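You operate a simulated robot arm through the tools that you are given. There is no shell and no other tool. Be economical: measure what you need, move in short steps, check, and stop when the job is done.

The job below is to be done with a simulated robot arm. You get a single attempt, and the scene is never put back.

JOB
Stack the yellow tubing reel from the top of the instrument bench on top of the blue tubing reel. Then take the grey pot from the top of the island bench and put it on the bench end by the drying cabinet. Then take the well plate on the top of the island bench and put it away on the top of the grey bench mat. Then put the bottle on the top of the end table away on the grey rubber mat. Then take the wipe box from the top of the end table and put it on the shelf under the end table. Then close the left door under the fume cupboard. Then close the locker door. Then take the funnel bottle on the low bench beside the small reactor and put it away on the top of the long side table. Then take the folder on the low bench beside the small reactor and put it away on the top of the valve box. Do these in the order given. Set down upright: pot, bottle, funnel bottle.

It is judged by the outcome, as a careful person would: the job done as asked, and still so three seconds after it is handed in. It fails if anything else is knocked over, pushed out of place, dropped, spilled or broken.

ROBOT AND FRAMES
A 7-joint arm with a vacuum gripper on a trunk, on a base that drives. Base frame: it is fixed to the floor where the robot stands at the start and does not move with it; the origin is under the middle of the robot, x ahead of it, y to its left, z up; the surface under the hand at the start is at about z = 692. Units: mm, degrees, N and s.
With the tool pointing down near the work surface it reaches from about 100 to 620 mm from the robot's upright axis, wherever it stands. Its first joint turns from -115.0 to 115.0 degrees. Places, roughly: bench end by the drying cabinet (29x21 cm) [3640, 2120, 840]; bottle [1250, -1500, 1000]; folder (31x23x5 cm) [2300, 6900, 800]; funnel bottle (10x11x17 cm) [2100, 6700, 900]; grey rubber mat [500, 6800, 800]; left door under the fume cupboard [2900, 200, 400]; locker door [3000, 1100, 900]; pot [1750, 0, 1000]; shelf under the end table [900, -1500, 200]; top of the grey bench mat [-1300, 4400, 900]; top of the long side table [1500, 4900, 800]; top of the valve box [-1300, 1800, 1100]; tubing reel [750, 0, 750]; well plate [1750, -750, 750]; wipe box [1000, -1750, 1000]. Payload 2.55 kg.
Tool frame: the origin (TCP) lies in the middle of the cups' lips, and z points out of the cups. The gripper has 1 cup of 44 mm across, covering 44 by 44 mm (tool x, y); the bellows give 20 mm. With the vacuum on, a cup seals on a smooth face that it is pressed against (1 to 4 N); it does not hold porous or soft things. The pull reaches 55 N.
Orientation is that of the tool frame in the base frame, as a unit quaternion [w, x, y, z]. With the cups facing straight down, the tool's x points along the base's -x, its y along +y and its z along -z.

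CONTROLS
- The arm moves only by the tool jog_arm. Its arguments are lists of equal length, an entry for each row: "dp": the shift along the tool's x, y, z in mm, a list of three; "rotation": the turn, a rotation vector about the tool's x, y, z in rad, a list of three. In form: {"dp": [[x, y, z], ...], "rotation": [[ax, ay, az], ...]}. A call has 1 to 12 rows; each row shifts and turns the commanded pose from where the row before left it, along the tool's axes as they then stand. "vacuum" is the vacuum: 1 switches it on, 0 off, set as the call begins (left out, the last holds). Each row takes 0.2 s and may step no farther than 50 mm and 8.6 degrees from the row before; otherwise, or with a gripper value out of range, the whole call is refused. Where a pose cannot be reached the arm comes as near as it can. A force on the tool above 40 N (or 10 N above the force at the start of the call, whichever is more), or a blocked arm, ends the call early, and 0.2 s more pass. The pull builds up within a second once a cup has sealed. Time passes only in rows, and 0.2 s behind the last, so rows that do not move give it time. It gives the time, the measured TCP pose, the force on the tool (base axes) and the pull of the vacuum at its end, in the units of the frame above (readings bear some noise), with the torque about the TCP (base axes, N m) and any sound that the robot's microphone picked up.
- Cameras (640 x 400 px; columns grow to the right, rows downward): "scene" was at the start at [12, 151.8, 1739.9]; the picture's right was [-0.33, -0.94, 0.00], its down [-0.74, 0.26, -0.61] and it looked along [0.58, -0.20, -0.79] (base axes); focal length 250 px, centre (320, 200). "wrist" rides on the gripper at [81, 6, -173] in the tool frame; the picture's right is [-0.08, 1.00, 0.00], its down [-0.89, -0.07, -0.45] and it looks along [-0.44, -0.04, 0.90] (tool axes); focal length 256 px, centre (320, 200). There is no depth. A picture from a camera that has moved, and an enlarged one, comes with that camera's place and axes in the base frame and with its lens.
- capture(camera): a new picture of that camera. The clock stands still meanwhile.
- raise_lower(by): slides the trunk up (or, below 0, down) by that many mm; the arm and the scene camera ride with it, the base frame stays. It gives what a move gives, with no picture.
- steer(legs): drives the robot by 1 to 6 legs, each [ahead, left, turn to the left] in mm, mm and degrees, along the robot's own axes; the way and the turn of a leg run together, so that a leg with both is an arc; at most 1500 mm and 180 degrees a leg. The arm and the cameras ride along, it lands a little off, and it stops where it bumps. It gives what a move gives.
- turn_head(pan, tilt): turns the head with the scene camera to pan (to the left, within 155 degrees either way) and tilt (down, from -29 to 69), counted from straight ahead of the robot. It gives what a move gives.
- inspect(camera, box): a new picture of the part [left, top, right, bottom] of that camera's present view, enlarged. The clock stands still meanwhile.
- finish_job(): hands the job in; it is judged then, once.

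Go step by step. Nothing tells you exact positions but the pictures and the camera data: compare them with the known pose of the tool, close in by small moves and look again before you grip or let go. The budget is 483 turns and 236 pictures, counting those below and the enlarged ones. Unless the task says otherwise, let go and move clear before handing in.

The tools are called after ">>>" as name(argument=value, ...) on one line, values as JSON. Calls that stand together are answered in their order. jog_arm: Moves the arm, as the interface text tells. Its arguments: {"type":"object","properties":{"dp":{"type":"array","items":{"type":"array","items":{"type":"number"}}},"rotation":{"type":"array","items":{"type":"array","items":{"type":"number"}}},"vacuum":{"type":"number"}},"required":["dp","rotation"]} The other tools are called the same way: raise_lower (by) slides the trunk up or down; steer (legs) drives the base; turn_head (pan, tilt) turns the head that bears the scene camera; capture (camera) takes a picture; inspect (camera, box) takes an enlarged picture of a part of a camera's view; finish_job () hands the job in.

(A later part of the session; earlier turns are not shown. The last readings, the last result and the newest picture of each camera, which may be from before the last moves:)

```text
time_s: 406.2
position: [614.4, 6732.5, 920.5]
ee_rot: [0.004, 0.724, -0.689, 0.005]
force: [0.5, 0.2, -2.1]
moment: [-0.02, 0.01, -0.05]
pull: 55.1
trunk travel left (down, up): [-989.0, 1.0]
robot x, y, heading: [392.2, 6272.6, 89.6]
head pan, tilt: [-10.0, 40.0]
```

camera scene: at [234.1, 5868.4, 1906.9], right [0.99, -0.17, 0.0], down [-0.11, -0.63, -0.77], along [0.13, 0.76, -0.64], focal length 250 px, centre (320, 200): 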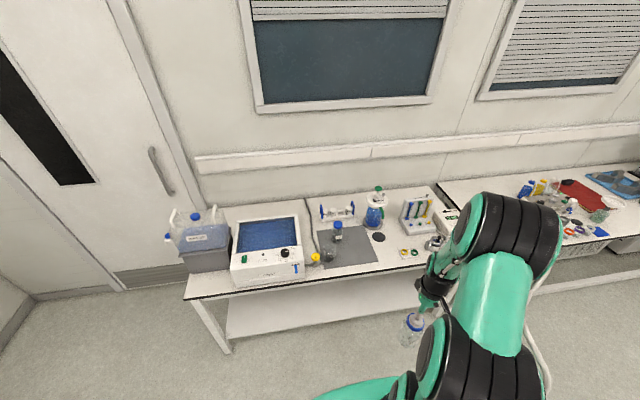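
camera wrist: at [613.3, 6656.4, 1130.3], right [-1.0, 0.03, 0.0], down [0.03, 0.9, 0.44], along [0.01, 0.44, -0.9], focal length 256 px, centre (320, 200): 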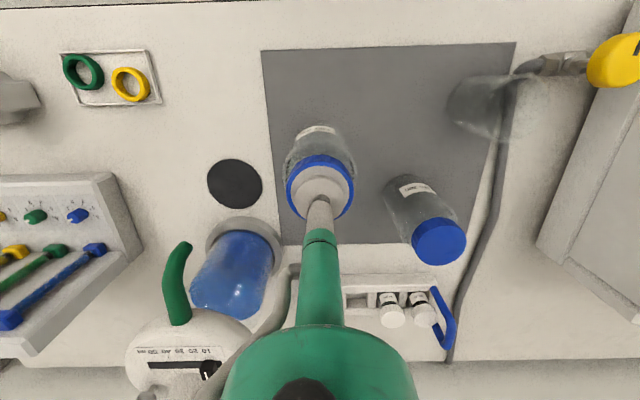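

>>> jog_arm(dp=[[0, 0, 3], [0, 0, 3]], rotation=[[0, 0, 0], [0, 0, 0]])

>>> capture(camera="wrist")

```text
time_s: 406.9
position: [614.9, 6731.9, 914.6]
ee_rot: [0.003, 0.725, -0.689, 0.004]
force: [0.3, -1.0, 3.5]
moment: [0.0, 0.0, -0.06]
pull: 54.9
trunk travel left (down, up): [-989.0, 1.0]
robot x, y, heading: [393.5, 6271.5, 89.3]
head pan, tilt: [-10.0, 40.0]
```

```text
140 pictures are left
camera wrist: at [611.7, 6654.3, 1088.4], right [-1.0, 0.03, 0.0], down [0.03, 0.9, 0.44], along [0.01, 0.44, -0.9], focal length 256 px, centre (320, 200)
```

wrist: 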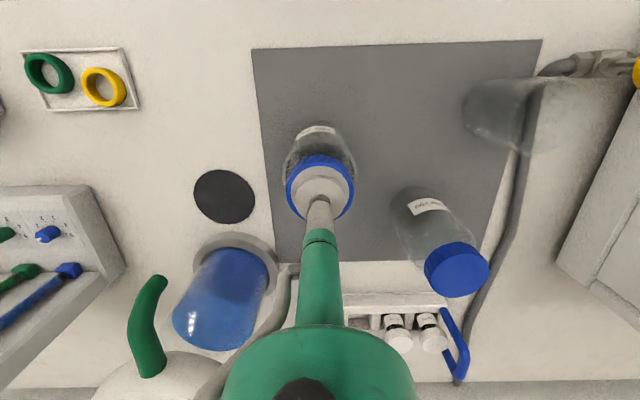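

Contact (3.5 N). Release and rise.

>>> jog_arm(dp=[[0, 0, 0], [0, 0, 0], [0, 0, 0], [0, 0, 0]], rotation=[[0, 0, 0], [0, 0, 0], [0, 0, 0], [0, 0, 0]], vacuum=0)

>>> jog_arm(dp=[[0, 0, -4], [0, 0, -15], [0, 0, -40], [0, 0, -45], [45, 0, -20], [45, 0, -10], [45, 0, 0], [45, 0, 0]], rotation=[[0, 0, 0], [0, 0, 0], [0, 0, 0], [0, 0, 0], [0, 0, 0], [0, 0, 0], [0, 0, 0], [0, 0, 0]])

>>> capture(camera="wrist")

```text
time_s: 407.9
position: [616.5, 6731.9, 914.4]
ee_rot: [0.005, 0.725, -0.689, 0.005]
force: [0.1, 1.0, 0.5]
moment: [-0.02, 0.01, 0.01]
pull: 0.0
trunk travel left (down, up): [-989.0, 1.0]
robot x, y, heading: [394.6, 6271.6, 89.4]
head pan, tilt: [-10.0, 40.0]
```

```text
time_s: 409.6
position: [622.6, 6552.9, 1051.0]
ee_rot: [0.005, 0.726, -0.688, 0.005]
force: [0.8, -0.1, -0.2]
moment: [0.01, 0.01, 0.03]
pull: 0.1
trunk travel left (down, up): [-989.0, 1.0]
robot x, y, heading: [397.5, 6273.6, 89.3]
head pan, tilt: [-10.0, 40.0]
```

```text
139 pictures are left
camera wrist: at [619.2, 6475.4, 1224.6], right [-1.0, 0.03, 0.0], down [0.02, 0.9, 0.44], along [0.01, 0.44, -0.9], focal length 256 px, centre (320, 200)
```

wrist: 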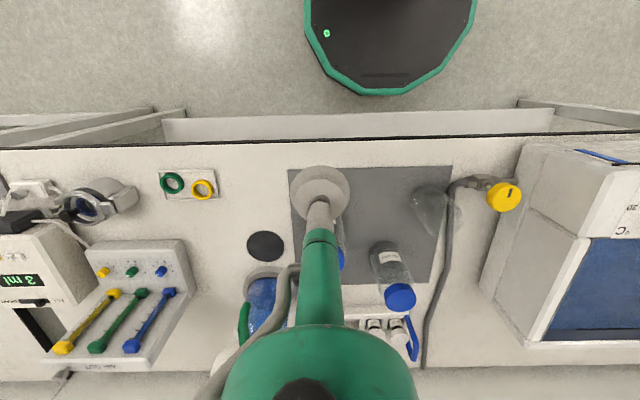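

Bottle is standing on the mat. Now back to the end table for the wipe box, reversing along the same route.

>>> steer(legs=[[-430, 0, 0.7], [0, 780, 0], [-1500, 0, 0], [-1200, 0, 0]])

```text
time_s: 428.9
position: [-150.9, 3420.1, 1050.3]
ee_rot: [0.004, 0.735, -0.678, 0.004]
force: [0.3, 0.2, 0.8]
moment: [0.0, 0.01, -0.01]
pull: 0.1
trunk travel left (down, up): [-989.0, 1.0]
robot x, y, heading: [-369.9, 3129.3, 91.4]
head pan, tilt: [-10.0, 40.0]
```

>>> steer(legs=[[-1300, 0, -1.4], [-700, -180, 0]])

>>> steer(legs=[[-1500, 0, 0]])

```text
time_s: 438.9
position: [39.3, 1433.5, 1050.6]
ee_rot: [0.005, 0.73, -0.683, 0.005]
force: [0.3, -0.2, 0.3]
moment: [0.02, -0.01, -0.02]
pull: 0.1
trunk travel left (down, up): [-989.0, 1.0]
robot x, y, heading: [-184.8, 1145.1, 90.2]
head pan, tilt: [-10.0, 40.0]
```

```text
time_s: 446.3
position: [29.0, -71.8, 1051.8]
ee_rot: [0.004, 0.717, -0.697, 0.004]
force: [0.6, 0.2, 0.1]
moment: [-0.01, 0.02, -0.01]
pull: 0.1
trunk travel left (down, up): [-989.0, 1.0]
robot x, y, heading: [-200.1, -351.3, 88.0]
head pan, tilt: [-10.0, 40.0]
```

>>> steer(legs=[[-300, -40, 2], [-1500, 0, 0], [-350, 0, 0]])

```text
time_s: 457.2
position: [54.6, -2215.4, 1049.9]
ee_rot: [0.004, 0.725, -0.689, 0.004]
force: [-0.6, -0.2, 0.1]
moment: [-0.02, -0.02, 0.01]
pull: 0.0
trunk travel left (down, up): [-989.0, 1.0]
robot x, y, heading: [-175.4, -2501.2, 89.4]
head pan, tilt: [-10.0, 40.0]
```

>>> steer(legs=[[0, -1090, 0.6], [340, 0, 0]])

>>> jog_arm(dp=[[0, 45, 0], [0, 45, 0], [0, 45, 0], [0, 30, 0]], rotation=[[0, 0, 0], [0, 0, 0], [0, 0, 0], [0, 0, 0]])

>>> capture(camera="wrist")

```text
time_s: 464.5
position: [1122.4, -1892.9, 1051.3]
ee_rot: [0.004, 0.725, -0.689, 0.004]
force: [-0.8, 0.5, 1.0]
moment: [-0.01, 0.02, 0.04]
pull: 0.1
trunk travel left (down, up): [-989.0, 1.0]
robot x, y, heading: [897.7, -2176.7, 89.3]
head pan, tilt: [-10.0, 40.0]
```

```text
time_s: 465.5
position: [956.8, -1898.3, 1046.9]
ee_rot: [0.004, 0.724, -0.689, 0.006]
force: [0.0, -0.1, 0.0]
moment: [0.0, -0.03, -0.02]
pull: 0.0
trunk travel left (down, up): [-989.0, 1.0]
robot x, y, heading: [893.2, -2176.7, 89.3]
head pan, tilt: [-10.0, 40.0]
```

```text
138 pictures are left
camera wrist: at [953.7, -1976.5, 1220.2], right [-1.0, 0.03, 0.0], down [0.03, 0.9, 0.43], along [0.01, 0.43, -0.9], focal length 256 px, centre (320, 200)
```

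wrist: 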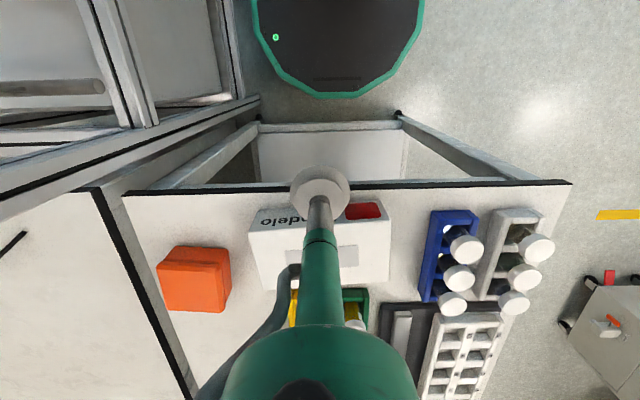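

I reach past the box to see its top clearly.

>>> jog_arm(dp=[[-48, 0, 0], [-48, 0, 0], [-48, 0, 0], [-48, 0, 0]], rotation=[[0, 0, 0], [0, 0, 0], [0, 0, 0], [0, 0, 0]])

>>> inspect(camera="wrist", box=[180, 20, 500, 220])

```text
time_s: 466.5
position: [941.9, -1706.8, 1046.7]
ee_rot: [0.004, 0.724, -0.689, 0.005]
force: [-0.2, 0.2, 0.4]
moment: [-0.06, 0.02, -0.03]
pull: 0.0
trunk travel left (down, up): [-989.0, 1.0]
robot x, y, heading: [896.7, -2177.0, 89.3]
head pan, tilt: [-10.0, 40.0]
```

```text
2.00 times, centred on (340, 120) of wrist
camera zoom: at [939.9, -1783.9, 1221.0], right [-1.0, 0.03, 0.0], down [0.03, 0.9, 0.43], along [0.01, 0.43, -0.9], focal length 512 px, centre (280, 360)
```

zoom: 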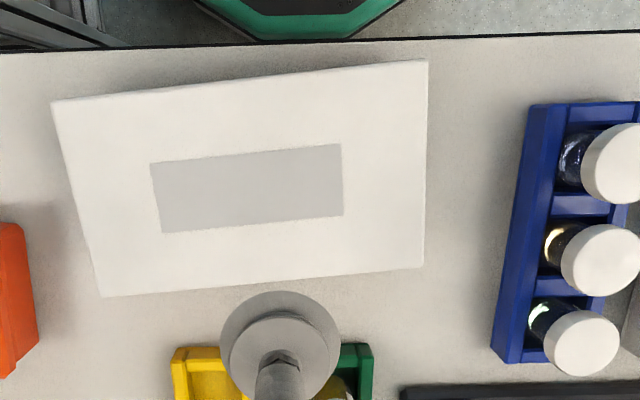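

Box top centre is (956, -1752, 925), size about 206×125, 75 high. I try gripping at the centre.

>>> jog_arm(dp=[[45, -12, 0], [0, 0, 48], [0, 0, 45], [0, 0, 14], [0, 0, 6], [0, 0, 5], [0, 0, 4]], rotation=[[0, 0, 0], [0, 0, 0], [0, 0, 0], [0, 0, 0], [0, 0, 0], [0, 0, 0], [0, 0, 0]], vacuum=1)

```text
time_s: 468.2
position: [960.5, -1754.1, 930.3]
ee_rot: [0.002, 0.724, -0.689, 0.004]
force: [-2.1, -8.3, 22.3]
moment: [0.27, 0.12, 0.11]
pull: 54.6
trunk travel left (down, up): [-989.0, 1.0]
robot x, y, heading: [894.9, -2177.5, 89.3]
head pan, tilt: [-10.0, 40.0]
stopped in row 7: the force on the tool passed its limit at 40 N (the readings are from after the stop); the commanded pose is now the measured one
```

Sealed. I lift it, back off clear of the table, and lower the trunk to shelf level outside the table.

>>> jog_arm(dp=[[0, 0, -10], [0, 0, -30], [0, 0, -45], [0, 0, -20]], rotation=[[0, 0, 0], [0, 0, 0], [0, 0, 0], [0, 0, 0]])

>>> steer(legs=[[-340, 0, 0.7]])

>>> raise_lower(by=-500)

>>> capture(camera="scene")

>>> capture(camera="wrist")

```text
time_s: 469.2
position: [960.7, -1750.9, 1034.8]
ee_rot: [0.002, 0.725, -0.689, 0.004]
force: [0.4, -0.3, -1.0]
moment: [0.01, -0.02, 0.01]
pull: 54.9
trunk travel left (down, up): [-989.0, 1.0]
robot x, y, heading: [892.4, -2172.3, 89.3]
head pan, tilt: [-10.0, 40.0]
```

```text
time_s: 471.5
position: [955.6, -2096.1, 1033.8]
ee_rot: [0.002, 0.727, -0.686, 0.003]
force: [0.3, 0.5, -1.6]
moment: [-0.01, 0.0, -0.01]
pull: 54.8
trunk travel left (down, up): [-989.0, 1.0]
robot x, y, heading: [890.7, -2518.6, 89.7]
head pan, tilt: [-10.0, 40.0]
```

```text
refused: -500 is not a number from -400 to 400
```

```text
136 pictures are left
camera scene: at [731.5, -2498.1, 1906.9], right [0.98, -0.18, 0.0], down [-0.11, -0.63, -0.77], along [0.14, 0.75, -0.64], focal length 250 px, centre (320, 200)
```

scene: 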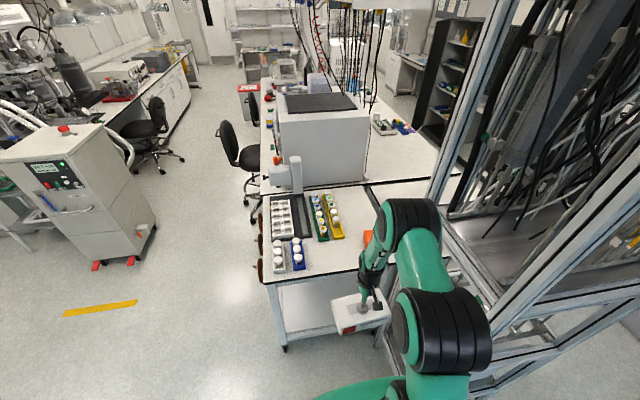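

```text
135 pictures are left
camera wrist: at [952.8, -2175.5, 1207.8], right [-1.0, 0.02, 0.0], down [0.02, 0.9, 0.44], along [0.01, 0.44, -0.9], focal length 256 px, centre (320, 200)
```

wrist: 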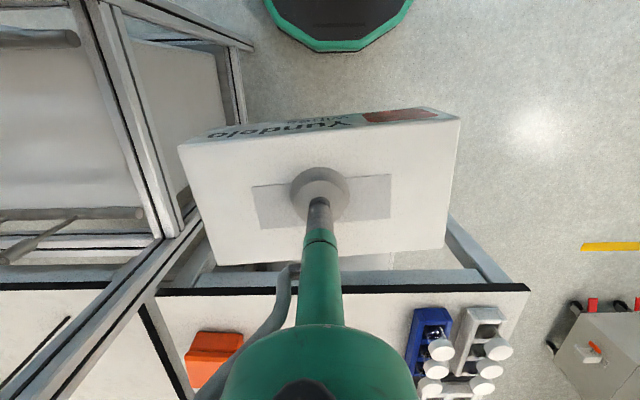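

>>> raise_lower(by=-400)

>>> raise_lower(by=-300)

>>> turn_head(pan=-20, tilt=25)

>>> capture(camera="scene")

>>> capture(camera="wrist")

```text
time_s: 475.3
position: [956.0, -2096.4, 634.5]
ee_rot: [0.002, 0.727, -0.687, 0.003]
force: [-0.2, 0.1, -2.6]
moment: [-0.02, 0.03, 0.01]
pull: 54.9
trunk travel left (down, up): [-589.0, 401.0]
robot x, y, heading: [891.8, -2522.4, 90.1]
head pan, tilt: [-10.0, 40.0]
```

```text
time_s: 478.3
position: [955.9, -2098.1, 336.2]
ee_rot: [0.002, 0.727, -0.687, 0.002]
force: [0.6, -0.1, -1.4]
moment: [0.0, -0.03, -0.04]
pull: 55.5
trunk travel left (down, up): [-289.0, 701.0]
robot x, y, heading: [892.0, -2519.9, 89.7]
head pan, tilt: [-10.0, 40.0]
```

```text
time_s: 479.1
position: [954.6, -2097.6, 334.5]
ee_rot: [0.001, 0.728, -0.686, 0.004]
force: [0.0, 1.1, -1.3]
moment: [-0.02, -0.02, 0.0]
pull: 55.3
trunk travel left (down, up): [-289.0, 701.0]
robot x, y, heading: [890.4, -2522.5, 89.7]
head pan, tilt: [-20.0, 25.0]
```

```text
134 pictures are left
camera scene: at [748.2, -2495.5, 1230.1], right [0.94, -0.34, 0.0], down [-0.15, -0.4, -0.91], along [0.31, 0.85, -0.42], focal length 250 px, centre (320, 200)
```

scene: 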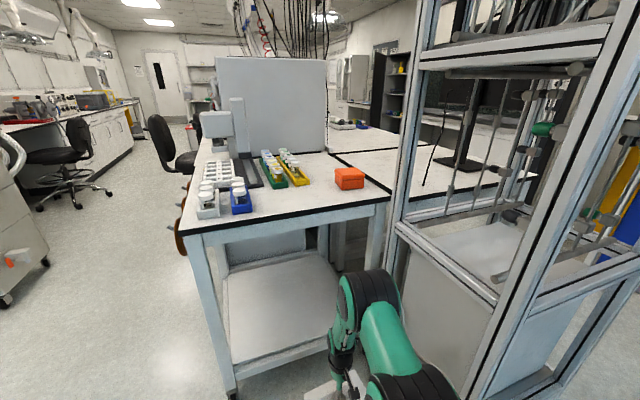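

```text
133 pictures are left
camera wrist: at [952.9, -2175.6, 507.9], right [-1.0, 0.02, 0.0], down [0.02, 0.9, 0.44], along [0.01, 0.44, -0.9], focal length 256 px, centre (320, 200)
```

wrist: 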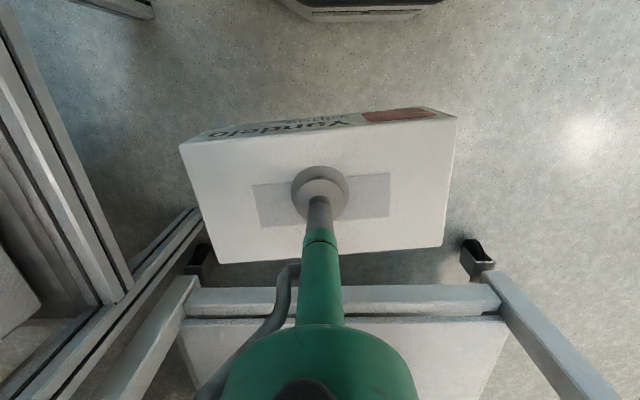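

The elbow sits high, so I extend the arm forward to keep the elbow outside the table when driving in, and raise the box slightly for clearance.

>>> jog_arm(dp=[[-42, 0, 0], [-42, 0, 0], [-42, 0, 0], [-40, 0, 0]], rotation=[[0, 0, 0], [0, 0, 0], [0, 0, 0], [0, 0, 0]])

>>> turn_head(pan=-25, tilt=40)

>>> capture(camera="scene")

>>> capture(camera="wrist")

```text
time_s: 480.1
position: [947.6, -1930.0, 334.0]
ee_rot: [0.003, 0.727, -0.687, 0.003]
force: [0.0, 0.1, -1.2]
moment: [0.02, 0.0, -0.03]
pull: 54.8
trunk travel left (down, up): [-289.0, 701.0]
robot x, y, heading: [893.6, -2525.7, 89.9]
head pan, tilt: [-20.0, 25.0]
```

```text
time_s: 480.9
position: [947.7, -1930.7, 334.7]
ee_rot: [0.002, 0.727, -0.687, 0.004]
force: [0.1, 0.3, -2.5]
moment: [-0.05, 0.0, -0.03]
pull: 55.2
trunk travel left (down, up): [-289.0, 701.0]
robot x, y, heading: [891.8, -2521.8, 89.8]
head pan, tilt: [-25.0, 40.0]
```

```text
132 pictures are left
camera scene: at [752.6, -2505.0, 1206.9], right [0.9, -0.43, 0.0], down [-0.27, -0.58, -0.77], along [0.33, 0.69, -0.64], focal length 250 px, centre (320, 200)
```

scene: 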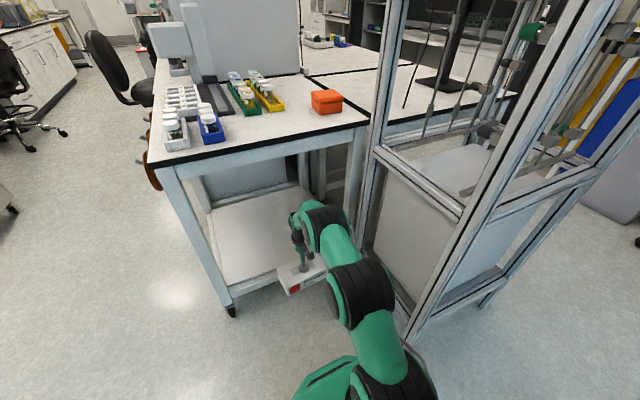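

```text
131 pictures are left
camera wrist: at [945.1, -2008.6, 507.5], right [-1.0, 0.02, 0.0], down [0.02, 0.9, 0.44], along [0.01, 0.44, -0.9], focal length 256 px, centre (320, 200)
```

wrist: 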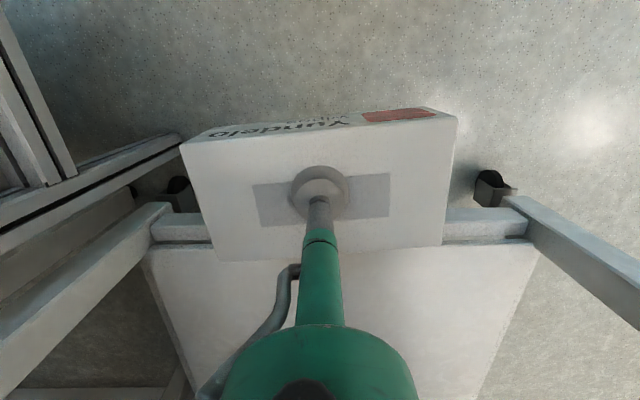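

Heights check out: wrist top ≈740 under an apron at ≈800, box bottom ≈259 over a shelf at ≈215. I drive straight in.

>>> steer(legs=[[235, 0, 0]])

>>> capture(camera="scene")

>>> capture(camera="wrist")

```text
time_s: 482.6
position: [946.5, -1691.9, 334.2]
ee_rot: [0.002, 0.728, -0.685, 0.004]
force: [0.8, 0.8, -1.5]
moment: [0.0, 0.0, -0.01]
pull: 55.1
trunk travel left (down, up): [-289.0, 701.0]
robot x, y, heading: [895.4, -2287.0, 90.2]
head pan, tilt: [-25.0, 40.0]
```

```text
130 pictures are left
camera scene: at [753.2, -2266.4, 1206.9], right [0.91, -0.42, 0.0], down [-0.27, -0.58, -0.77], along [0.33, 0.69, -0.64], focal length 250 px, centre (320, 200)
```

scene: 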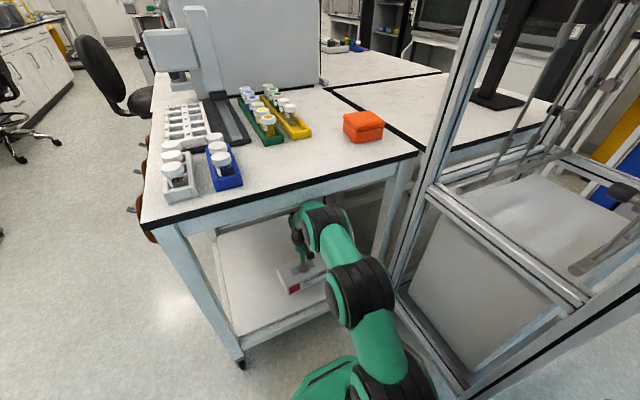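

```text
129 pictures are left
camera wrist: at [944.9, -1769.4, 507.4], right [-1.0, 0.02, 0.0], down [0.02, 0.9, 0.44], along [0.01, 0.44, -0.9], focal length 256 px, centre (320, 200)
```

wrist: 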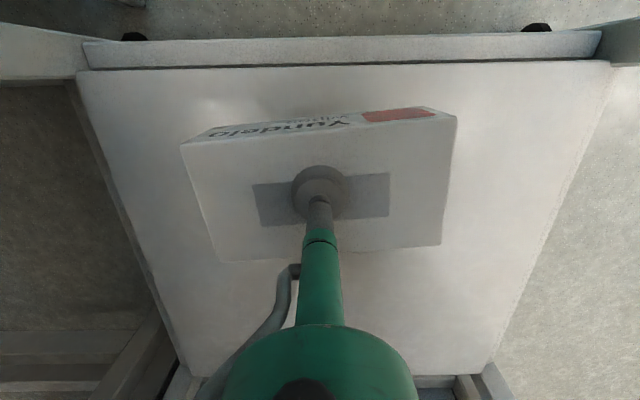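

Inside, well over the shelf. I lower the arm in steps to contact.

>>> jog_arm(dp=[[0, 0, 15], [0, 0, 10], [0, 0, 6], [0, 0, 5]], rotation=[[0, 0, 0], [0, 0, 0], [0, 0, 0], [0, 0, 0]])

```text
time_s: 483.6
position: [948.4, -1692.0, 298.4]
ee_rot: [0.002, 0.728, -0.685, 0.003]
force: [-0.4, 0.6, -1.4]
moment: [0.01, -0.01, 0.01]
pull: 54.8
trunk travel left (down, up): [-289.0, 701.0]
robot x, y, heading: [892.6, -2287.4, 90.1]
head pan, tilt: [-25.0, 40.0]
```

>>> jog_arm(dp=[[0, 0, 4], [0, 0, 4], [0, 0, 4]], rotation=[[0, 0, 0], [0, 0, 0], [0, 0, 0]])

```text
time_s: 484.4
position: [947.8, -1692.3, 287.1]
ee_rot: [0.002, 0.728, -0.686, 0.004]
force: [0.3, -0.3, -1.5]
moment: [0.0, -0.01, -0.02]
pull: 54.7
trunk travel left (down, up): [-289.0, 701.0]
robot x, y, heading: [891.9, -2281.1, 89.6]
head pan, tilt: [-25.0, 40.0]
```

>>> jog_arm(dp=[[0, 0, 4], [0, 0, 4], [0, 0, 3]], rotation=[[0, 0, 0], [0, 0, 0], [0, 0, 0]])

>>> capture(camera="wrist")

```text
time_s: 485.2
position: [947.4, -1691.7, 273.7]
ee_rot: [0.001, 0.728, -0.686, 0.003]
force: [-0.2, -1.0, -1.9]
moment: [0.0, -0.01, -0.02]
pull: 55.0
trunk travel left (down, up): [-289.0, 701.0]
robot x, y, heading: [895.3, -2284.3, 89.5]
head pan, tilt: [-25.0, 40.0]
```

```text
128 pictures are left
camera wrist: at [944.4, -1769.7, 448.3], right [-1.0, 0.02, 0.0], down [0.02, 0.9, 0.44], along [0.01, 0.44, -0.9], focal length 256 px, centre (320, 200)
```

wrist: 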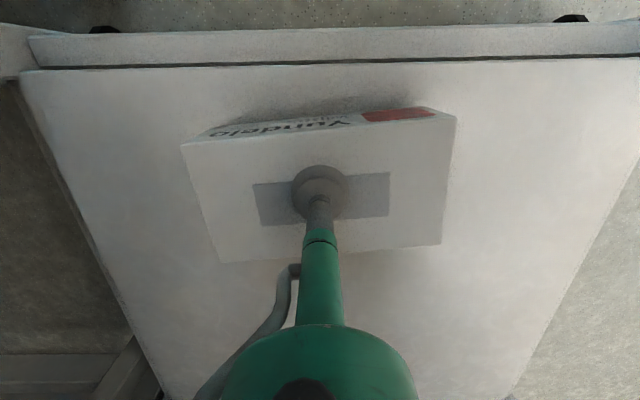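

>>> jog_arm(dp=[[0, 0, 4], [0, 0, 4], [0, 0, 4]], rotation=[[0, 0, 0], [0, 0, 0], [0, 0, 0]])

>>> inspect(camera="wrist", box=[160, 60, 480, 260])

```text
time_s: 486.1
position: [948.2, -1692.0, 264.4]
ee_rot: [0.002, 0.727, -0.686, 0.003]
force: [0.5, 0.1, -1.1]
moment: [-0.01, 0.0, 0.0]
pull: 55.3
trunk travel left (down, up): [-289.0, 701.0]
robot x, y, heading: [892.5, -2289.5, 89.9]
head pan, tilt: [-25.0, 40.0]
```

```text
2.00 times, centred on (320, 160) of wrist
camera zoom: at [944.7, -1770.0, 436.6], right [-1.0, 0.02, 0.0], down [0.02, 0.9, 0.44], along [0.01, 0.44, -0.9], focal length 512 px, centre (320, 280)
```

zoom: 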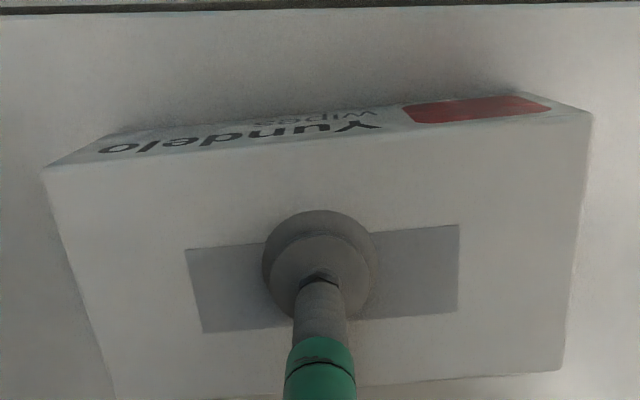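

Nearly down; continue gently.

>>> jog_arm(dp=[[0, 0, 3], [0, 0, 3], [0, 0, 3]], rotation=[[0, 0, 0], [0, 0, 0], [0, 0, 0]])

```text
time_s: 487.0
position: [946.8, -1688.3, 259.1]
ee_rot: [-0.002, 0.728, -0.686, 0.001]
force: [-0.6, -2.3, 12.5]
moment: [-0.2, 0.16, 0.0]
pull: 54.4
trunk travel left (down, up): [-289.0, 701.0]
robot x, y, heading: [891.8, -2282.2, 90.0]
head pan, tilt: [-25.0, 40.0]
stopped in row 3: the force on the tool passed its limit at 40 N (the readings are from after the stop); the commanded pose is now the measured one
```

Resting on the shelf. Release, rise a little, and back out.

>>> jog_arm(dp=[[0, 0, -1], [0, 0, 0], [0, 0, 0], [0, 0, 0], [0, 0, 0]], rotation=[[0, 0, 0], [0, 0, 0], [0, 0, 0], [0, 0, 0], [0, 0, 0]], vacuum=0)

>>> jog_arm(dp=[[0, 0, -5], [0, 0, -15], [0, 0, -20], [0, 0, -20]], rotation=[[0, 0, 0], [0, 0, 0], [0, 0, 0], [0, 0, 0]])

>>> steer(legs=[[-300, 0, 0]])

>>> capture(camera="wrist")

>>> capture(camera="scene")

```text
time_s: 488.2
position: [947.0, -1689.7, 258.7]
ee_rot: [0.0, 0.728, -0.686, 0.002]
force: [0.1, -1.0, 0.7]
moment: [0.01, 0.0, 0.01]
pull: 0.0
trunk travel left (down, up): [-289.0, 701.0]
robot x, y, heading: [894.9, -2285.1, 89.9]
head pan, tilt: [-25.0, 40.0]
```

```text
time_s: 489.2
position: [947.0, -1691.0, 316.2]
ee_rot: [0.002, 0.728, -0.686, 0.003]
force: [0.5, -0.3, -1.3]
moment: [0.02, 0.0, 0.0]
pull: 0.1
trunk travel left (down, up): [-289.0, 701.0]
robot x, y, heading: [894.7, -2284.9, 89.8]
head pan, tilt: [-25.0, 40.0]
```

```text
time_s: 491.3
position: [945.8, -1996.9, 316.5]
ee_rot: [0.001, 0.727, -0.686, 0.002]
force: [-0.4, -0.1, 0.1]
moment: [0.01, -0.02, 0.01]
pull: 0.0
trunk travel left (down, up): [-289.0, 701.0]
robot x, y, heading: [891.2, -2589.6, 89.9]
head pan, tilt: [-25.0, 40.0]
```

```text
126 pictures are left
camera wrist: at [943.8, -2074.6, 489.8], right [-1.0, 0.02, 0.0], down [0.02, 0.9, 0.44], along [0.01, 0.44, -0.9], focal length 256 px, centre (320, 200)
```

wrist: 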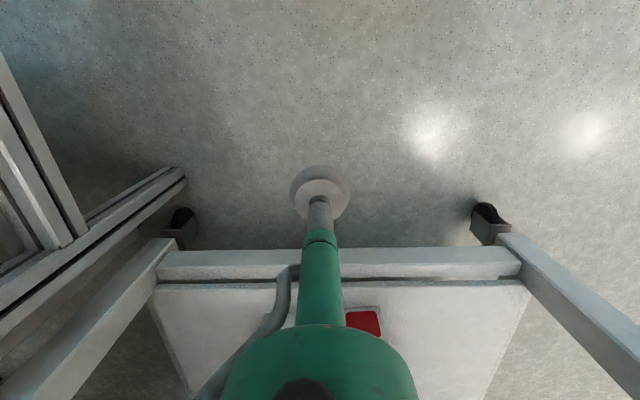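

```text
125 pictures are left
camera scene: at [752.6, -2571.9, 1206.9], right [0.91, -0.42, 0.0], down [-0.27, -0.58, -0.77], along [0.33, 0.69, -0.64], focal length 250 px, centre (320, 200)
```

scene: 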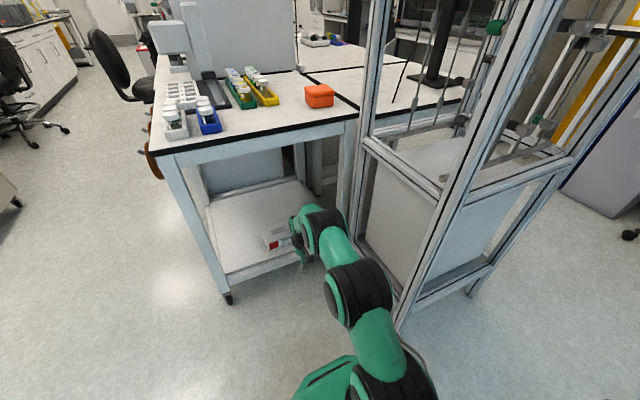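

The wipe box sits on the shelf. Next the fume cupboard door. I raise the trunk, fold the arm, and look at the passage behind the rack to the far aisle.

>>> raise_lower(by=400)

>>> jog_arm(dp=[[45, 0, 0], [45, 0, 0], [45, 0, 0], [45, 0, 0]], rotation=[[0, 0, 0], [0, 0, 0], [0, 0, 0], [0, 0, 0]])

>>> raise_lower(by=250)

>>> turn_head(pan=-75, tilt=30)

>>> capture(camera="scene")

```text
time_s: 495.1
position: [945.7, -1995.7, 716.9]
ee_rot: [0.002, 0.728, -0.686, 0.002]
force: [-0.2, -0.2, -0.2]
moment: [0.03, 0.01, -0.02]
pull: 0.0
trunk travel left (down, up): [-689.0, 301.0]
robot x, y, heading: [890.6, -2592.9, 89.4]
head pan, tilt: [-25.0, 40.0]
```

```text
time_s: 496.1
position: [959.4, -2177.9, 718.6]
ee_rot: [0.001, 0.728, -0.685, 0.002]
force: [0.3, 0.1, 0.3]
moment: [0.04, 0.0, 0.02]
pull: 0.1
trunk travel left (down, up): [-689.0, 301.0]
robot x, y, heading: [887.6, -2586.7, 90.1]
head pan, tilt: [-25.0, 40.0]
```

```text
time_s: 498.7
position: [959.2, -2176.6, 967.7]
ee_rot: [0.002, 0.727, -0.686, 0.002]
force: [0.0, -0.2, 0.1]
moment: [0.0, -0.01, -0.02]
pull: 0.0
trunk travel left (down, up): [-939.0, 51.0]
robot x, y, heading: [892.5, -2589.6, 89.7]
head pan, tilt: [-25.0, 40.0]
```

```text
time_s: 499.9
position: [958.6, -2177.1, 968.0]
ee_rot: [0.0, 0.727, -0.686, 0.001]
force: [-0.6, -0.8, -1.2]
moment: [0.02, -0.01, 0.0]
pull: 0.0
trunk travel left (down, up): [-939.0, 51.0]
robot x, y, heading: [893.0, -2591.6, 90.0]
head pan, tilt: [-75.0, 30.0]
```

```text
124 pictures are left
camera scene: at [803.9, -2625.7, 1872.2], right [0.26, -0.97, 0.0], down [-0.48, -0.13, -0.87], along [0.84, 0.22, -0.5], focal length 250 px, centre (320, 200)
```

scene: 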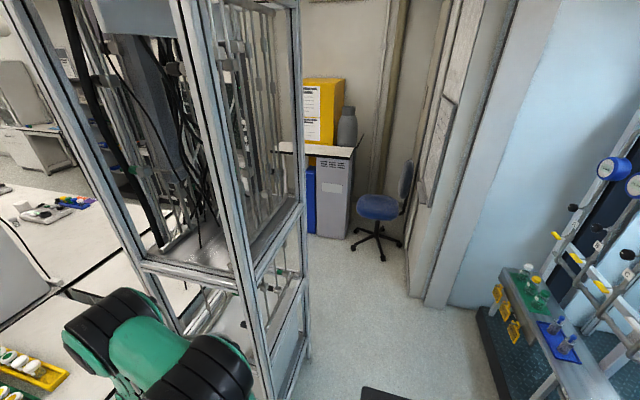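

The passage is ~700 mm wide between rack and wall. I swing the arm to the robot's right so nothing reaches toward the rack, then move sideways through.

>>> jog_arm(dp=[[36, -33, 0], [36, -33, 0], [36, -33, 0], [36, -33, 0], [36, -33, 0], [36, -33, 0], [36, -33, 0], [36, -33, 0], [36, -33, 0], [36, -33, 0]], rotation=[[0, 0, 0], [0, 0, 0], [0, 0, 0], [0, 0, 0], [0, 0, 0], [0, 0, 0], [0, 0, 0], [0, 0, 0], [0, 0, 0], [0, 0, 0]])

>>> steer(legs=[[-55, 0, 0], [0, -900, 0]])

>>> turn_head(pan=-60, tilt=35)

>>> capture(camera="scene")

```text
time_s: 502.1
position: [1309.2, -2518.1, 969.9]
ee_rot: [0.002, 0.728, -0.686, 0.001]
force: [-0.1, 0.4, 0.9]
moment: [0.01, 0.02, 0.01]
pull: 0.0
trunk travel left (down, up): [-939.0, 51.0]
robot x, y, heading: [891.6, -2588.1, 89.6]
head pan, tilt: [-75.0, 30.0]
```

```text
time_s: 507.4
position: [2228.5, -2574.8, 971.2]
ee_rot: [0.001, 0.726, -0.688, 0.002]
force: [-0.9, -1.1, -0.3]
moment: [-0.05, -0.01, -0.01]
pull: 0.1
trunk travel left (down, up): [-939.0, 51.0]
robot x, y, heading: [1809.5, -2648.7, 89.7]
head pan, tilt: [-75.0, 30.0]
```

```text
time_s: 508.2
position: [2228.0, -2575.3, 969.6]
ee_rot: [0.001, 0.726, -0.687, 0.002]
force: [0.2, 0.4, -0.2]
moment: [0.0, 0.03, 0.03]
pull: 0.0
trunk travel left (down, up): [-939.0, 51.0]
robot x, y, heading: [1815.3, -2649.0, 89.7]
head pan, tilt: [-60.0, 35.0]
```

```text
123 pictures are left
camera scene: at [1713.1, -2663.5, 1864.5], right [0.5, -0.87, 0.0], down [-0.5, -0.28, -0.82], along [0.71, 0.41, -0.57], focal length 250 px, centre (320, 200)
```

scene: 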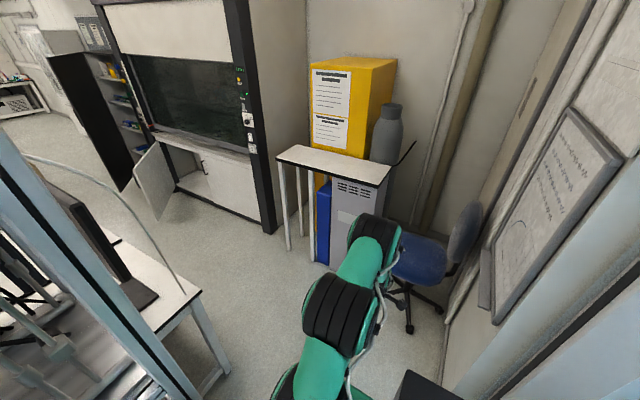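

>>> steer(legs=[[0, -300, 0]])

>>> jog_arm(dp=[[-36, 33, 0], [-36, 33, 0], [-36, 33, 0], [-36, 33, 0], [-36, 33, 0], [-36, 33, 0], [-36, 33, 0], [-36, 33, 0], [-36, 33, 0], [-36, 33, 0]], rotation=[[0, 0, 0], [0, 0, 0], [0, 0, 0], [0, 0, 0], [0, 0, 0], [0, 0, 0], [0, 0, 0], [0, 0, 0], [0, 0, 0], [0, 0, 0]])

>>> steer(legs=[[0, -265, 0], [1100, 0, 0]])

>>> turn_head(pan=-20, tilt=35)

>>> capture(camera="scene")

```text
time_s: 510.3
position: [2534.3, -2578.4, 970.2]
ee_rot: [0.001, 0.726, -0.687, 0.002]
force: [0.4, -0.6, 0.1]
moment: [0.01, 0.05, 0.02]
pull: 0.1
trunk travel left (down, up): [-939.0, 51.0]
robot x, y, heading: [2117.5, -2647.4, 89.6]
head pan, tilt: [-60.0, 35.0]
```

```text
time_s: 512.5
position: [2183.5, -2233.9, 968.2]
ee_rot: [0.001, 0.726, -0.687, 0.003]
force: [-0.5, -0.5, 0.7]
moment: [-0.03, -0.01, -0.03]
pull: 0.0
trunk travel left (down, up): [-939.0, 51.0]
robot x, y, heading: [2118.6, -2649.0, 89.6]
head pan, tilt: [-60.0, 35.0]
```

```text
time_s: 519.7
position: [2452.3, -1125.9, 968.6]
ee_rot: [0.001, 0.728, -0.686, 0.002]
force: [-0.1, 0.3, -0.2]
moment: [0.0, -0.01, 0.02]
pull: 0.0
trunk travel left (down, up): [-939.0, 51.0]
robot x, y, heading: [2386.4, -1541.4, 90.0]
head pan, tilt: [-60.0, 35.0]
```

```text
time_s: 520.7
position: [2451.1, -1126.2, 968.8]
ee_rot: [0.0, 0.728, -0.686, 0.002]
force: [-0.5, 0.5, 0.1]
moment: [-0.01, 0.0, 0.0]
pull: 0.1
trunk travel left (down, up): [-939.0, 51.0]
robot x, y, heading: [2384.8, -1540.6, 90.2]
head pan, tilt: [-20.0, 35.0]
```

```text
122 pictures are left
camera scene: at [2241.8, -1518.1, 1864.4], right [0.94, -0.34, 0.0], down [-0.2, -0.54, -0.82], along [0.28, 0.77, -0.57], focal length 250 px, centre (320, 200)
```

scene: 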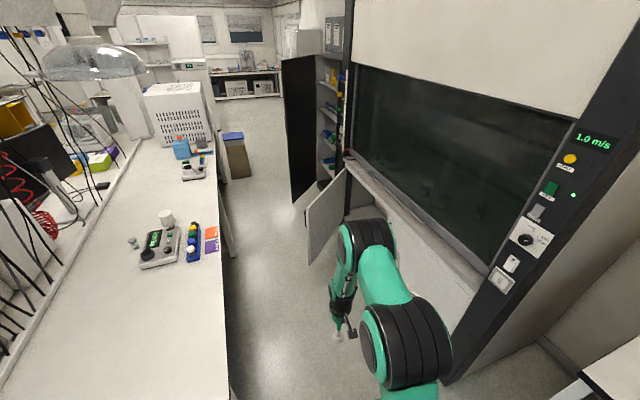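

From here the door's inner face faces me; I can reach over its top and draw it shut from the outside face. I move closer for a precise look.

>>> steer(legs=[[800, -170, 0]])

>>> capture(camera="wrist")

>>> capture(camera="scene")

```text
time_s: 525.2
position: [2621.7, -307.2, 968.6]
ee_rot: [0.001, 0.729, -0.685, 0.002]
force: [-0.4, -0.3, 0.1]
moment: [-0.02, 0.0, 0.0]
pull: 0.0
trunk travel left (down, up): [-939.0, 51.0]
robot x, y, heading: [2556.2, -722.4, 90.1]
head pan, tilt: [-20.0, 35.0]
```

```text
121 pictures are left
camera wrist: at [2619.6, -386.5, 1141.4], right [-1.0, 0.02, 0.0], down [0.01, 0.9, 0.44], along [0.01, 0.44, -0.9], focal length 256 px, centre (320, 200)
```

wrist: 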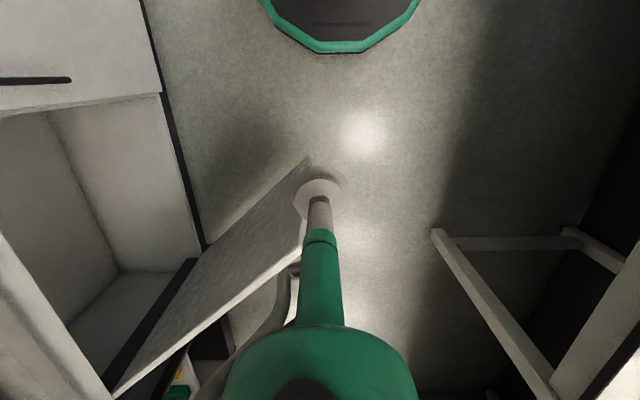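

```text
120 pictures are left
camera scene: at [2412.3, -700.0, 1864.4], right [0.94, -0.34, 0.0], down [-0.2, -0.54, -0.82], along [0.28, 0.77, -0.57], focal length 250 px, centre (320, 200)
```

scene: 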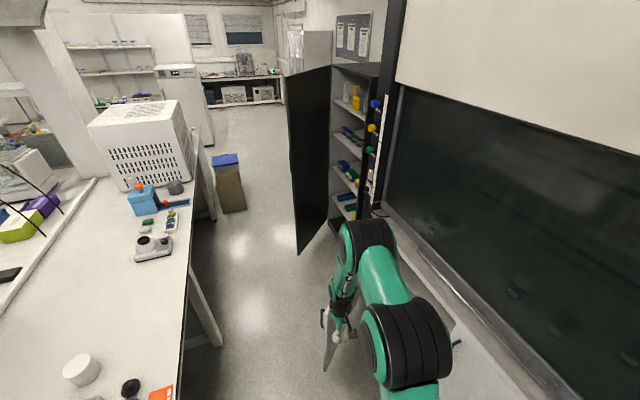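

The door's tip is near (2662, -80), hinge (3206, 417), top z≈740. I move beside it, bring the tool over its top to the outer side, and lower it there.

>>> steer(legs=[[365, 75, 0]])

>>> jog_arm(dp=[[0, -40, 0], [0, -40, 0], [0, -40, 0], [0, -40, 0]], rotation=[[0, 0, 0], [0, 0, 0], [0, 0, 0], [0, 0, 0]])

>>> capture(camera="wrist")

```text
time_s: 527.6
position: [2542.5, 59.4, 967.3]
ee_rot: [0.001, 0.731, -0.682, 0.003]
force: [0.2, 0.0, 0.6]
moment: [-0.03, -0.03, -0.02]
pull: 0.0
trunk travel left (down, up): [-939.0, 51.0]
robot x, y, heading: [2479.8, -355.6, 90.7]
head pan, tilt: [-20.0, 35.0]
```

```text
time_s: 528.6
position: [2703.1, 71.5, 968.0]
ee_rot: [0.002, 0.73, -0.683, 0.002]
force: [-0.6, 0.5, -0.1]
moment: [-0.05, 0.03, 0.02]
pull: 0.0
trunk travel left (down, up): [-939.0, 51.0]
robot x, y, heading: [2483.5, -355.6, 90.5]
head pan, tilt: [-20.0, 35.0]
```

```text
119 pictures are left
camera wrist: at [2702.6, -7.5, 1140.0], right [-1.0, 0.01, 0.0], down [0.01, 0.9, 0.44], along [0.0, 0.44, -0.9], focal length 256 px, centre (320, 200)
```

wrist: 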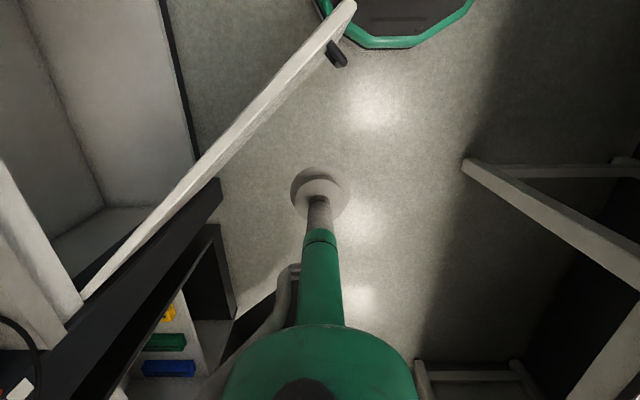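

The cup is clear on the outer side. I lower the trunk so the tool stands behind the door edge.

>>> raise_lower(by=-330)

>>> capture(camera="wrist")

```text
time_s: 531.8
position: [2703.6, 71.5, 637.2]
ee_rot: [0.001, 0.731, -0.682, 0.002]
force: [1.2, -0.3, -0.5]
moment: [0.01, -0.03, 0.03]
pull: 0.1
trunk travel left (down, up): [-609.0, 381.0]
robot x, y, heading: [2477.4, -357.0, 90.1]
head pan, tilt: [-20.0, 35.0]
```

```text
118 pictures are left
camera wrist: at [2701.0, -7.3, 810.5], right [-1.0, 0.01, 0.0], down [0.01, 0.9, 0.44], along [0.01, 0.44, -0.9], focal length 256 px, centre (320, 200)
```

wrist: 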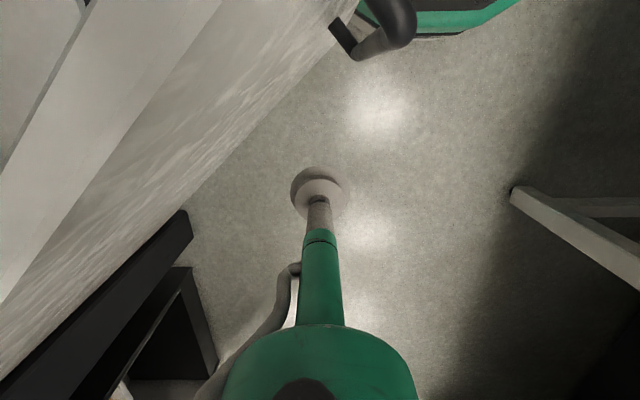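

I push the door along its arc: first contact and the first ~12°.

>>> jog_arm(dp=[[31.5, -25.1, 0], [31.5, -25.1, 0], [20.2, -16.9, 0], [20.2, -16.9, 0], [18.3, -19, 0], [18.3, -19, 0]], rotation=[[0, 0, 0], [0, 0, 0], [0, 0, 0], [0, 0, 0], [0, 0, 0], [0, 0, 0]])

>>> capture(camera="wrist")

```text
time_s: 533.2
position: [2835.5, -58.9, 638.1]
ee_rot: [0.001, 0.731, -0.682, 0.002]
force: [-0.7, 0.4, -0.3]
moment: [0.01, -0.03, -0.02]
pull: 0.1
trunk travel left (down, up): [-609.0, 381.0]
robot x, y, heading: [2479.3, -354.6, 90.4]
head pan, tilt: [-20.0, 35.0]
```

```text
117 pictures are left
camera wrist: at [2833.3, -138.2, 812.3], right [-1.0, 0.01, 0.0], down [0.01, 0.9, 0.44], along [0.01, 0.44, -0.9], focal length 256 px, centre (320, 200)
```

wrist: 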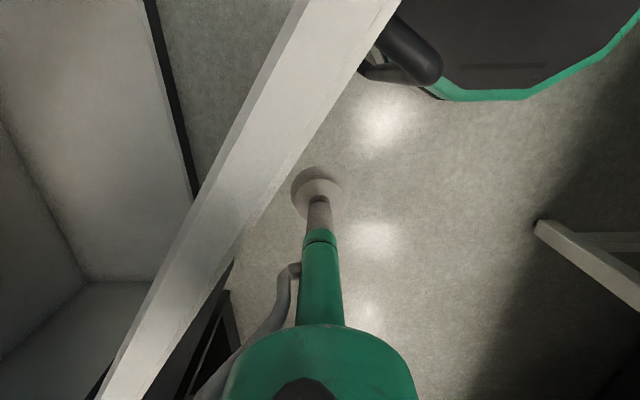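

The door follows. Continue pushing along the arc.

>>> jog_arm(dp=[[16.9, -19.9, 0], [16.9, -19.9, 0], [14.5, -21.5, 0], [14.5, -21.5, 0], [13.1, -23.1, 0], [13.1, -23.1, 0]], rotation=[[0, 0, 0], [0, 0, 0], [0, 0, 0], [0, 0, 0], [0, 0, 0], [0, 0, 0]])

>>> capture(camera="wrist")

>>> capture(camera="scene")

```text
time_s: 534.6
position: [2968.8, -140.8, 640.6]
ee_rot: [0.001, 0.731, -0.683, 0.002]
force: [-0.3, 0.6, -0.2]
moment: [0.05, 0.01, -0.01]
pull: 0.0
trunk travel left (down, up): [-609.0, 381.0]
robot x, y, heading: [2478.9, -355.5, 90.2]
head pan, tilt: [-20.0, 35.0]
```

```text
116 pictures are left
camera wrist: at [2967.1, -220.5, 812.9], right [-1.0, 0.01, 0.0], down [0.01, 0.9, 0.44], along [0.01, 0.44, -0.9], focal length 256 px, centre (320, 200)
```

wrist: 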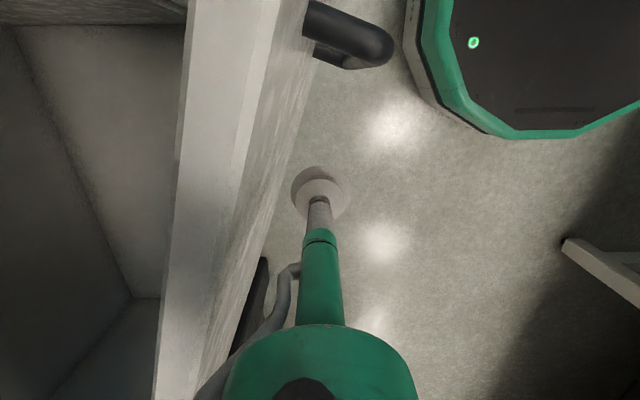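

```text
115 pictures are left
camera scene: at [2335.8, -334.6, 1534.5], right [0.94, -0.34, 0.0], down [-0.19, -0.54, -0.82], along [0.27, 0.77, -0.57], focal length 250 px, centre (320, 200)
```

scene: 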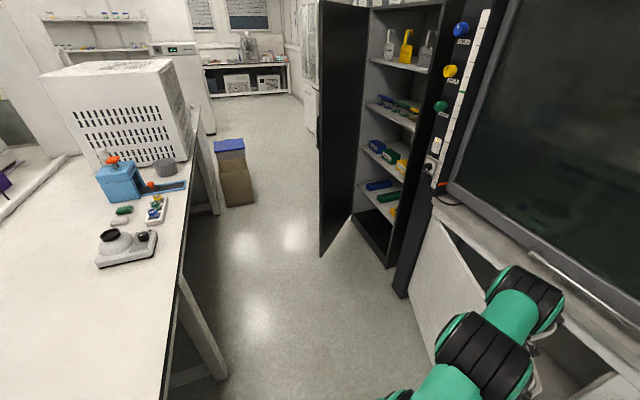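

Door is down to about 20° open. For the final push I retract, turn the robot to face the cupboard and level the tool forward.

>>> jog_arm(dp=[[0, 45, 0], [0, 45, 0], [0, 45, 0], [0, 45, 0], [0, 45, 0]], rotation=[[0, 0, 0], [0, 0, 0], [0, 0, 0], [0, 0, 0], [0, 0, 0]])

>>> steer(legs=[[0, 60, 0], [0, 0, -90]])

>>> jog_arm(dp=[[-25, 40, 0], [-25, 40, 0], [-25, 40, 0], [-25, 40, 0], [-25, 40, 0], [-20, 40, 0]], rotation=[[0, 0, 0], [0, 0, 0], [0, 0, 0], [0, 0, 0], [0, 0, 0], [0, 0, 0]])

```text
time_s: 535.8
position: [2744.7, -155.7, 637.5]
ee_rot: [0.0, 0.731, -0.682, 0.002]
force: [-0.6, 0.2, 1.3]
moment: [0.0, -0.01, 0.01]
pull: 0.1
trunk travel left (down, up): [-609.0, 381.0]
robot x, y, heading: [2478.9, -357.3, 90.5]
head pan, tilt: [-20.0, 35.0]
```

```text
time_s: 540.6
position: [2621.0, -620.8, 638.2]
ee_rot: [-0.002, -0.033, 0.999, 0.0]
force: [1.1, 0.2, -0.1]
moment: [0.02, -0.01, 0.03]
pull: 0.1
trunk travel left (down, up): [-609.0, 381.0]
robot x, y, heading: [2427.8, -357.4, 0.4]
head pan, tilt: [-20.0, 35.0]
```

```text
time_s: 542.0
position: [2751.1, -371.9, 635.3]
ee_rot: [-0.003, -0.032, 0.999, -0.001]
force: [0.1, -0.5, -0.1]
moment: [-0.02, -0.01, 0.0]
pull: 0.1
trunk travel left (down, up): [-609.0, 381.0]
robot x, y, heading: [2422.7, -356.0, 0.1]
head pan, tilt: [-20.0, 35.0]
```

>>> jog_arm(dp=[[-20, 0, 0], [-20, 0, 0], [-20, 0, 0], [-20, 0, 5], [-15, 0, 10], [-10, 0, 15], [0, 0, 20], [0, 0, 20], [0, 0, 20], [0, 0, 20], [0, 0, 20]], rotation=[[0, -0.143, 0], [0, -0.143, 0], [0, -0.143, 0], [0, -0.143, 0], [0, -0.143, 0], [0, -0.143, 0], [0, -0.143, 0], [0, -0.143, 0], [0, -0.143, 0], [0, -0.143, 0], [0, -0.143, 0]])

>>> capture(camera="wrist")

>>> turn_head(pan=10, tilt=35)

>>> capture(camera="scene")

```text
time_s: 544.4
position: [2948.3, -356.1, 602.7]
ee_rot: [0.707, -0.022, 0.706, 0.021]
force: [0.4, -0.4, 0.6]
moment: [-0.01, -0.02, -0.01]
pull: 0.1
out of reach, approached as far as the arm can: row 2, 3
trunk travel left (down, up): [-609.0, 381.0]
robot x, y, heading: [2423.7, -361.0, 0.4]
head pan, tilt: [-20.0, 35.0]
```

```text
114 pictures are left
camera wrist: at [2775.4, -360.0, 521.7], right [-0.07, 0.99, 0.08], down [-0.44, -0.1, 0.89], along [0.9, 0.02, 0.45], focal length 256 px, centre (320, 200)
```

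wrist: 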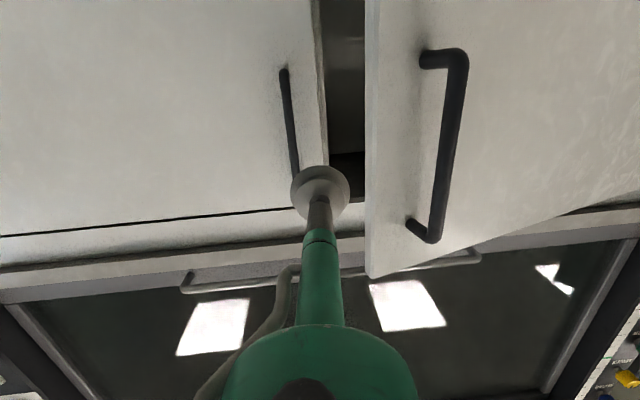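

```text
time_s: 545.4
position: [2947.5, -355.7, 601.9]
ee_rot: [0.705, -0.024, 0.708, 0.023]
force: [0.5, 0.9, 0.4]
moment: [0.01, 0.0, -0.02]
pull: 0.0
trunk travel left (down, up): [-609.0, 381.0]
robot x, y, heading: [2419.6, -355.2, 0.2]
head pan, tilt: [10.0, 35.0]
```

```text
113 pictures are left
camera scene: at [2449.4, -164.4, 1534.4], right [0.18, -0.98, 0.0], down [-0.56, -0.1, -0.82], along [0.81, 0.15, -0.57], focal length 250 px, centre (320, 200)
```

scene: 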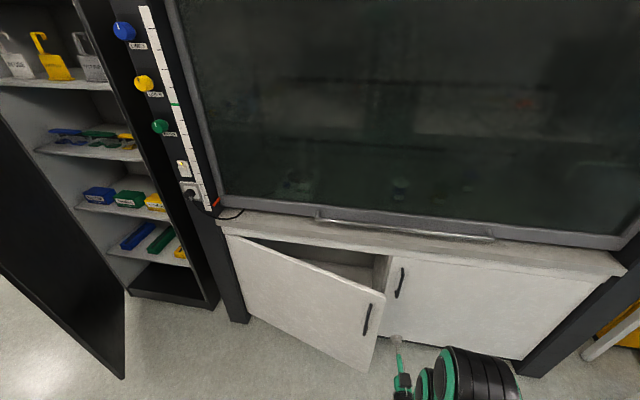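

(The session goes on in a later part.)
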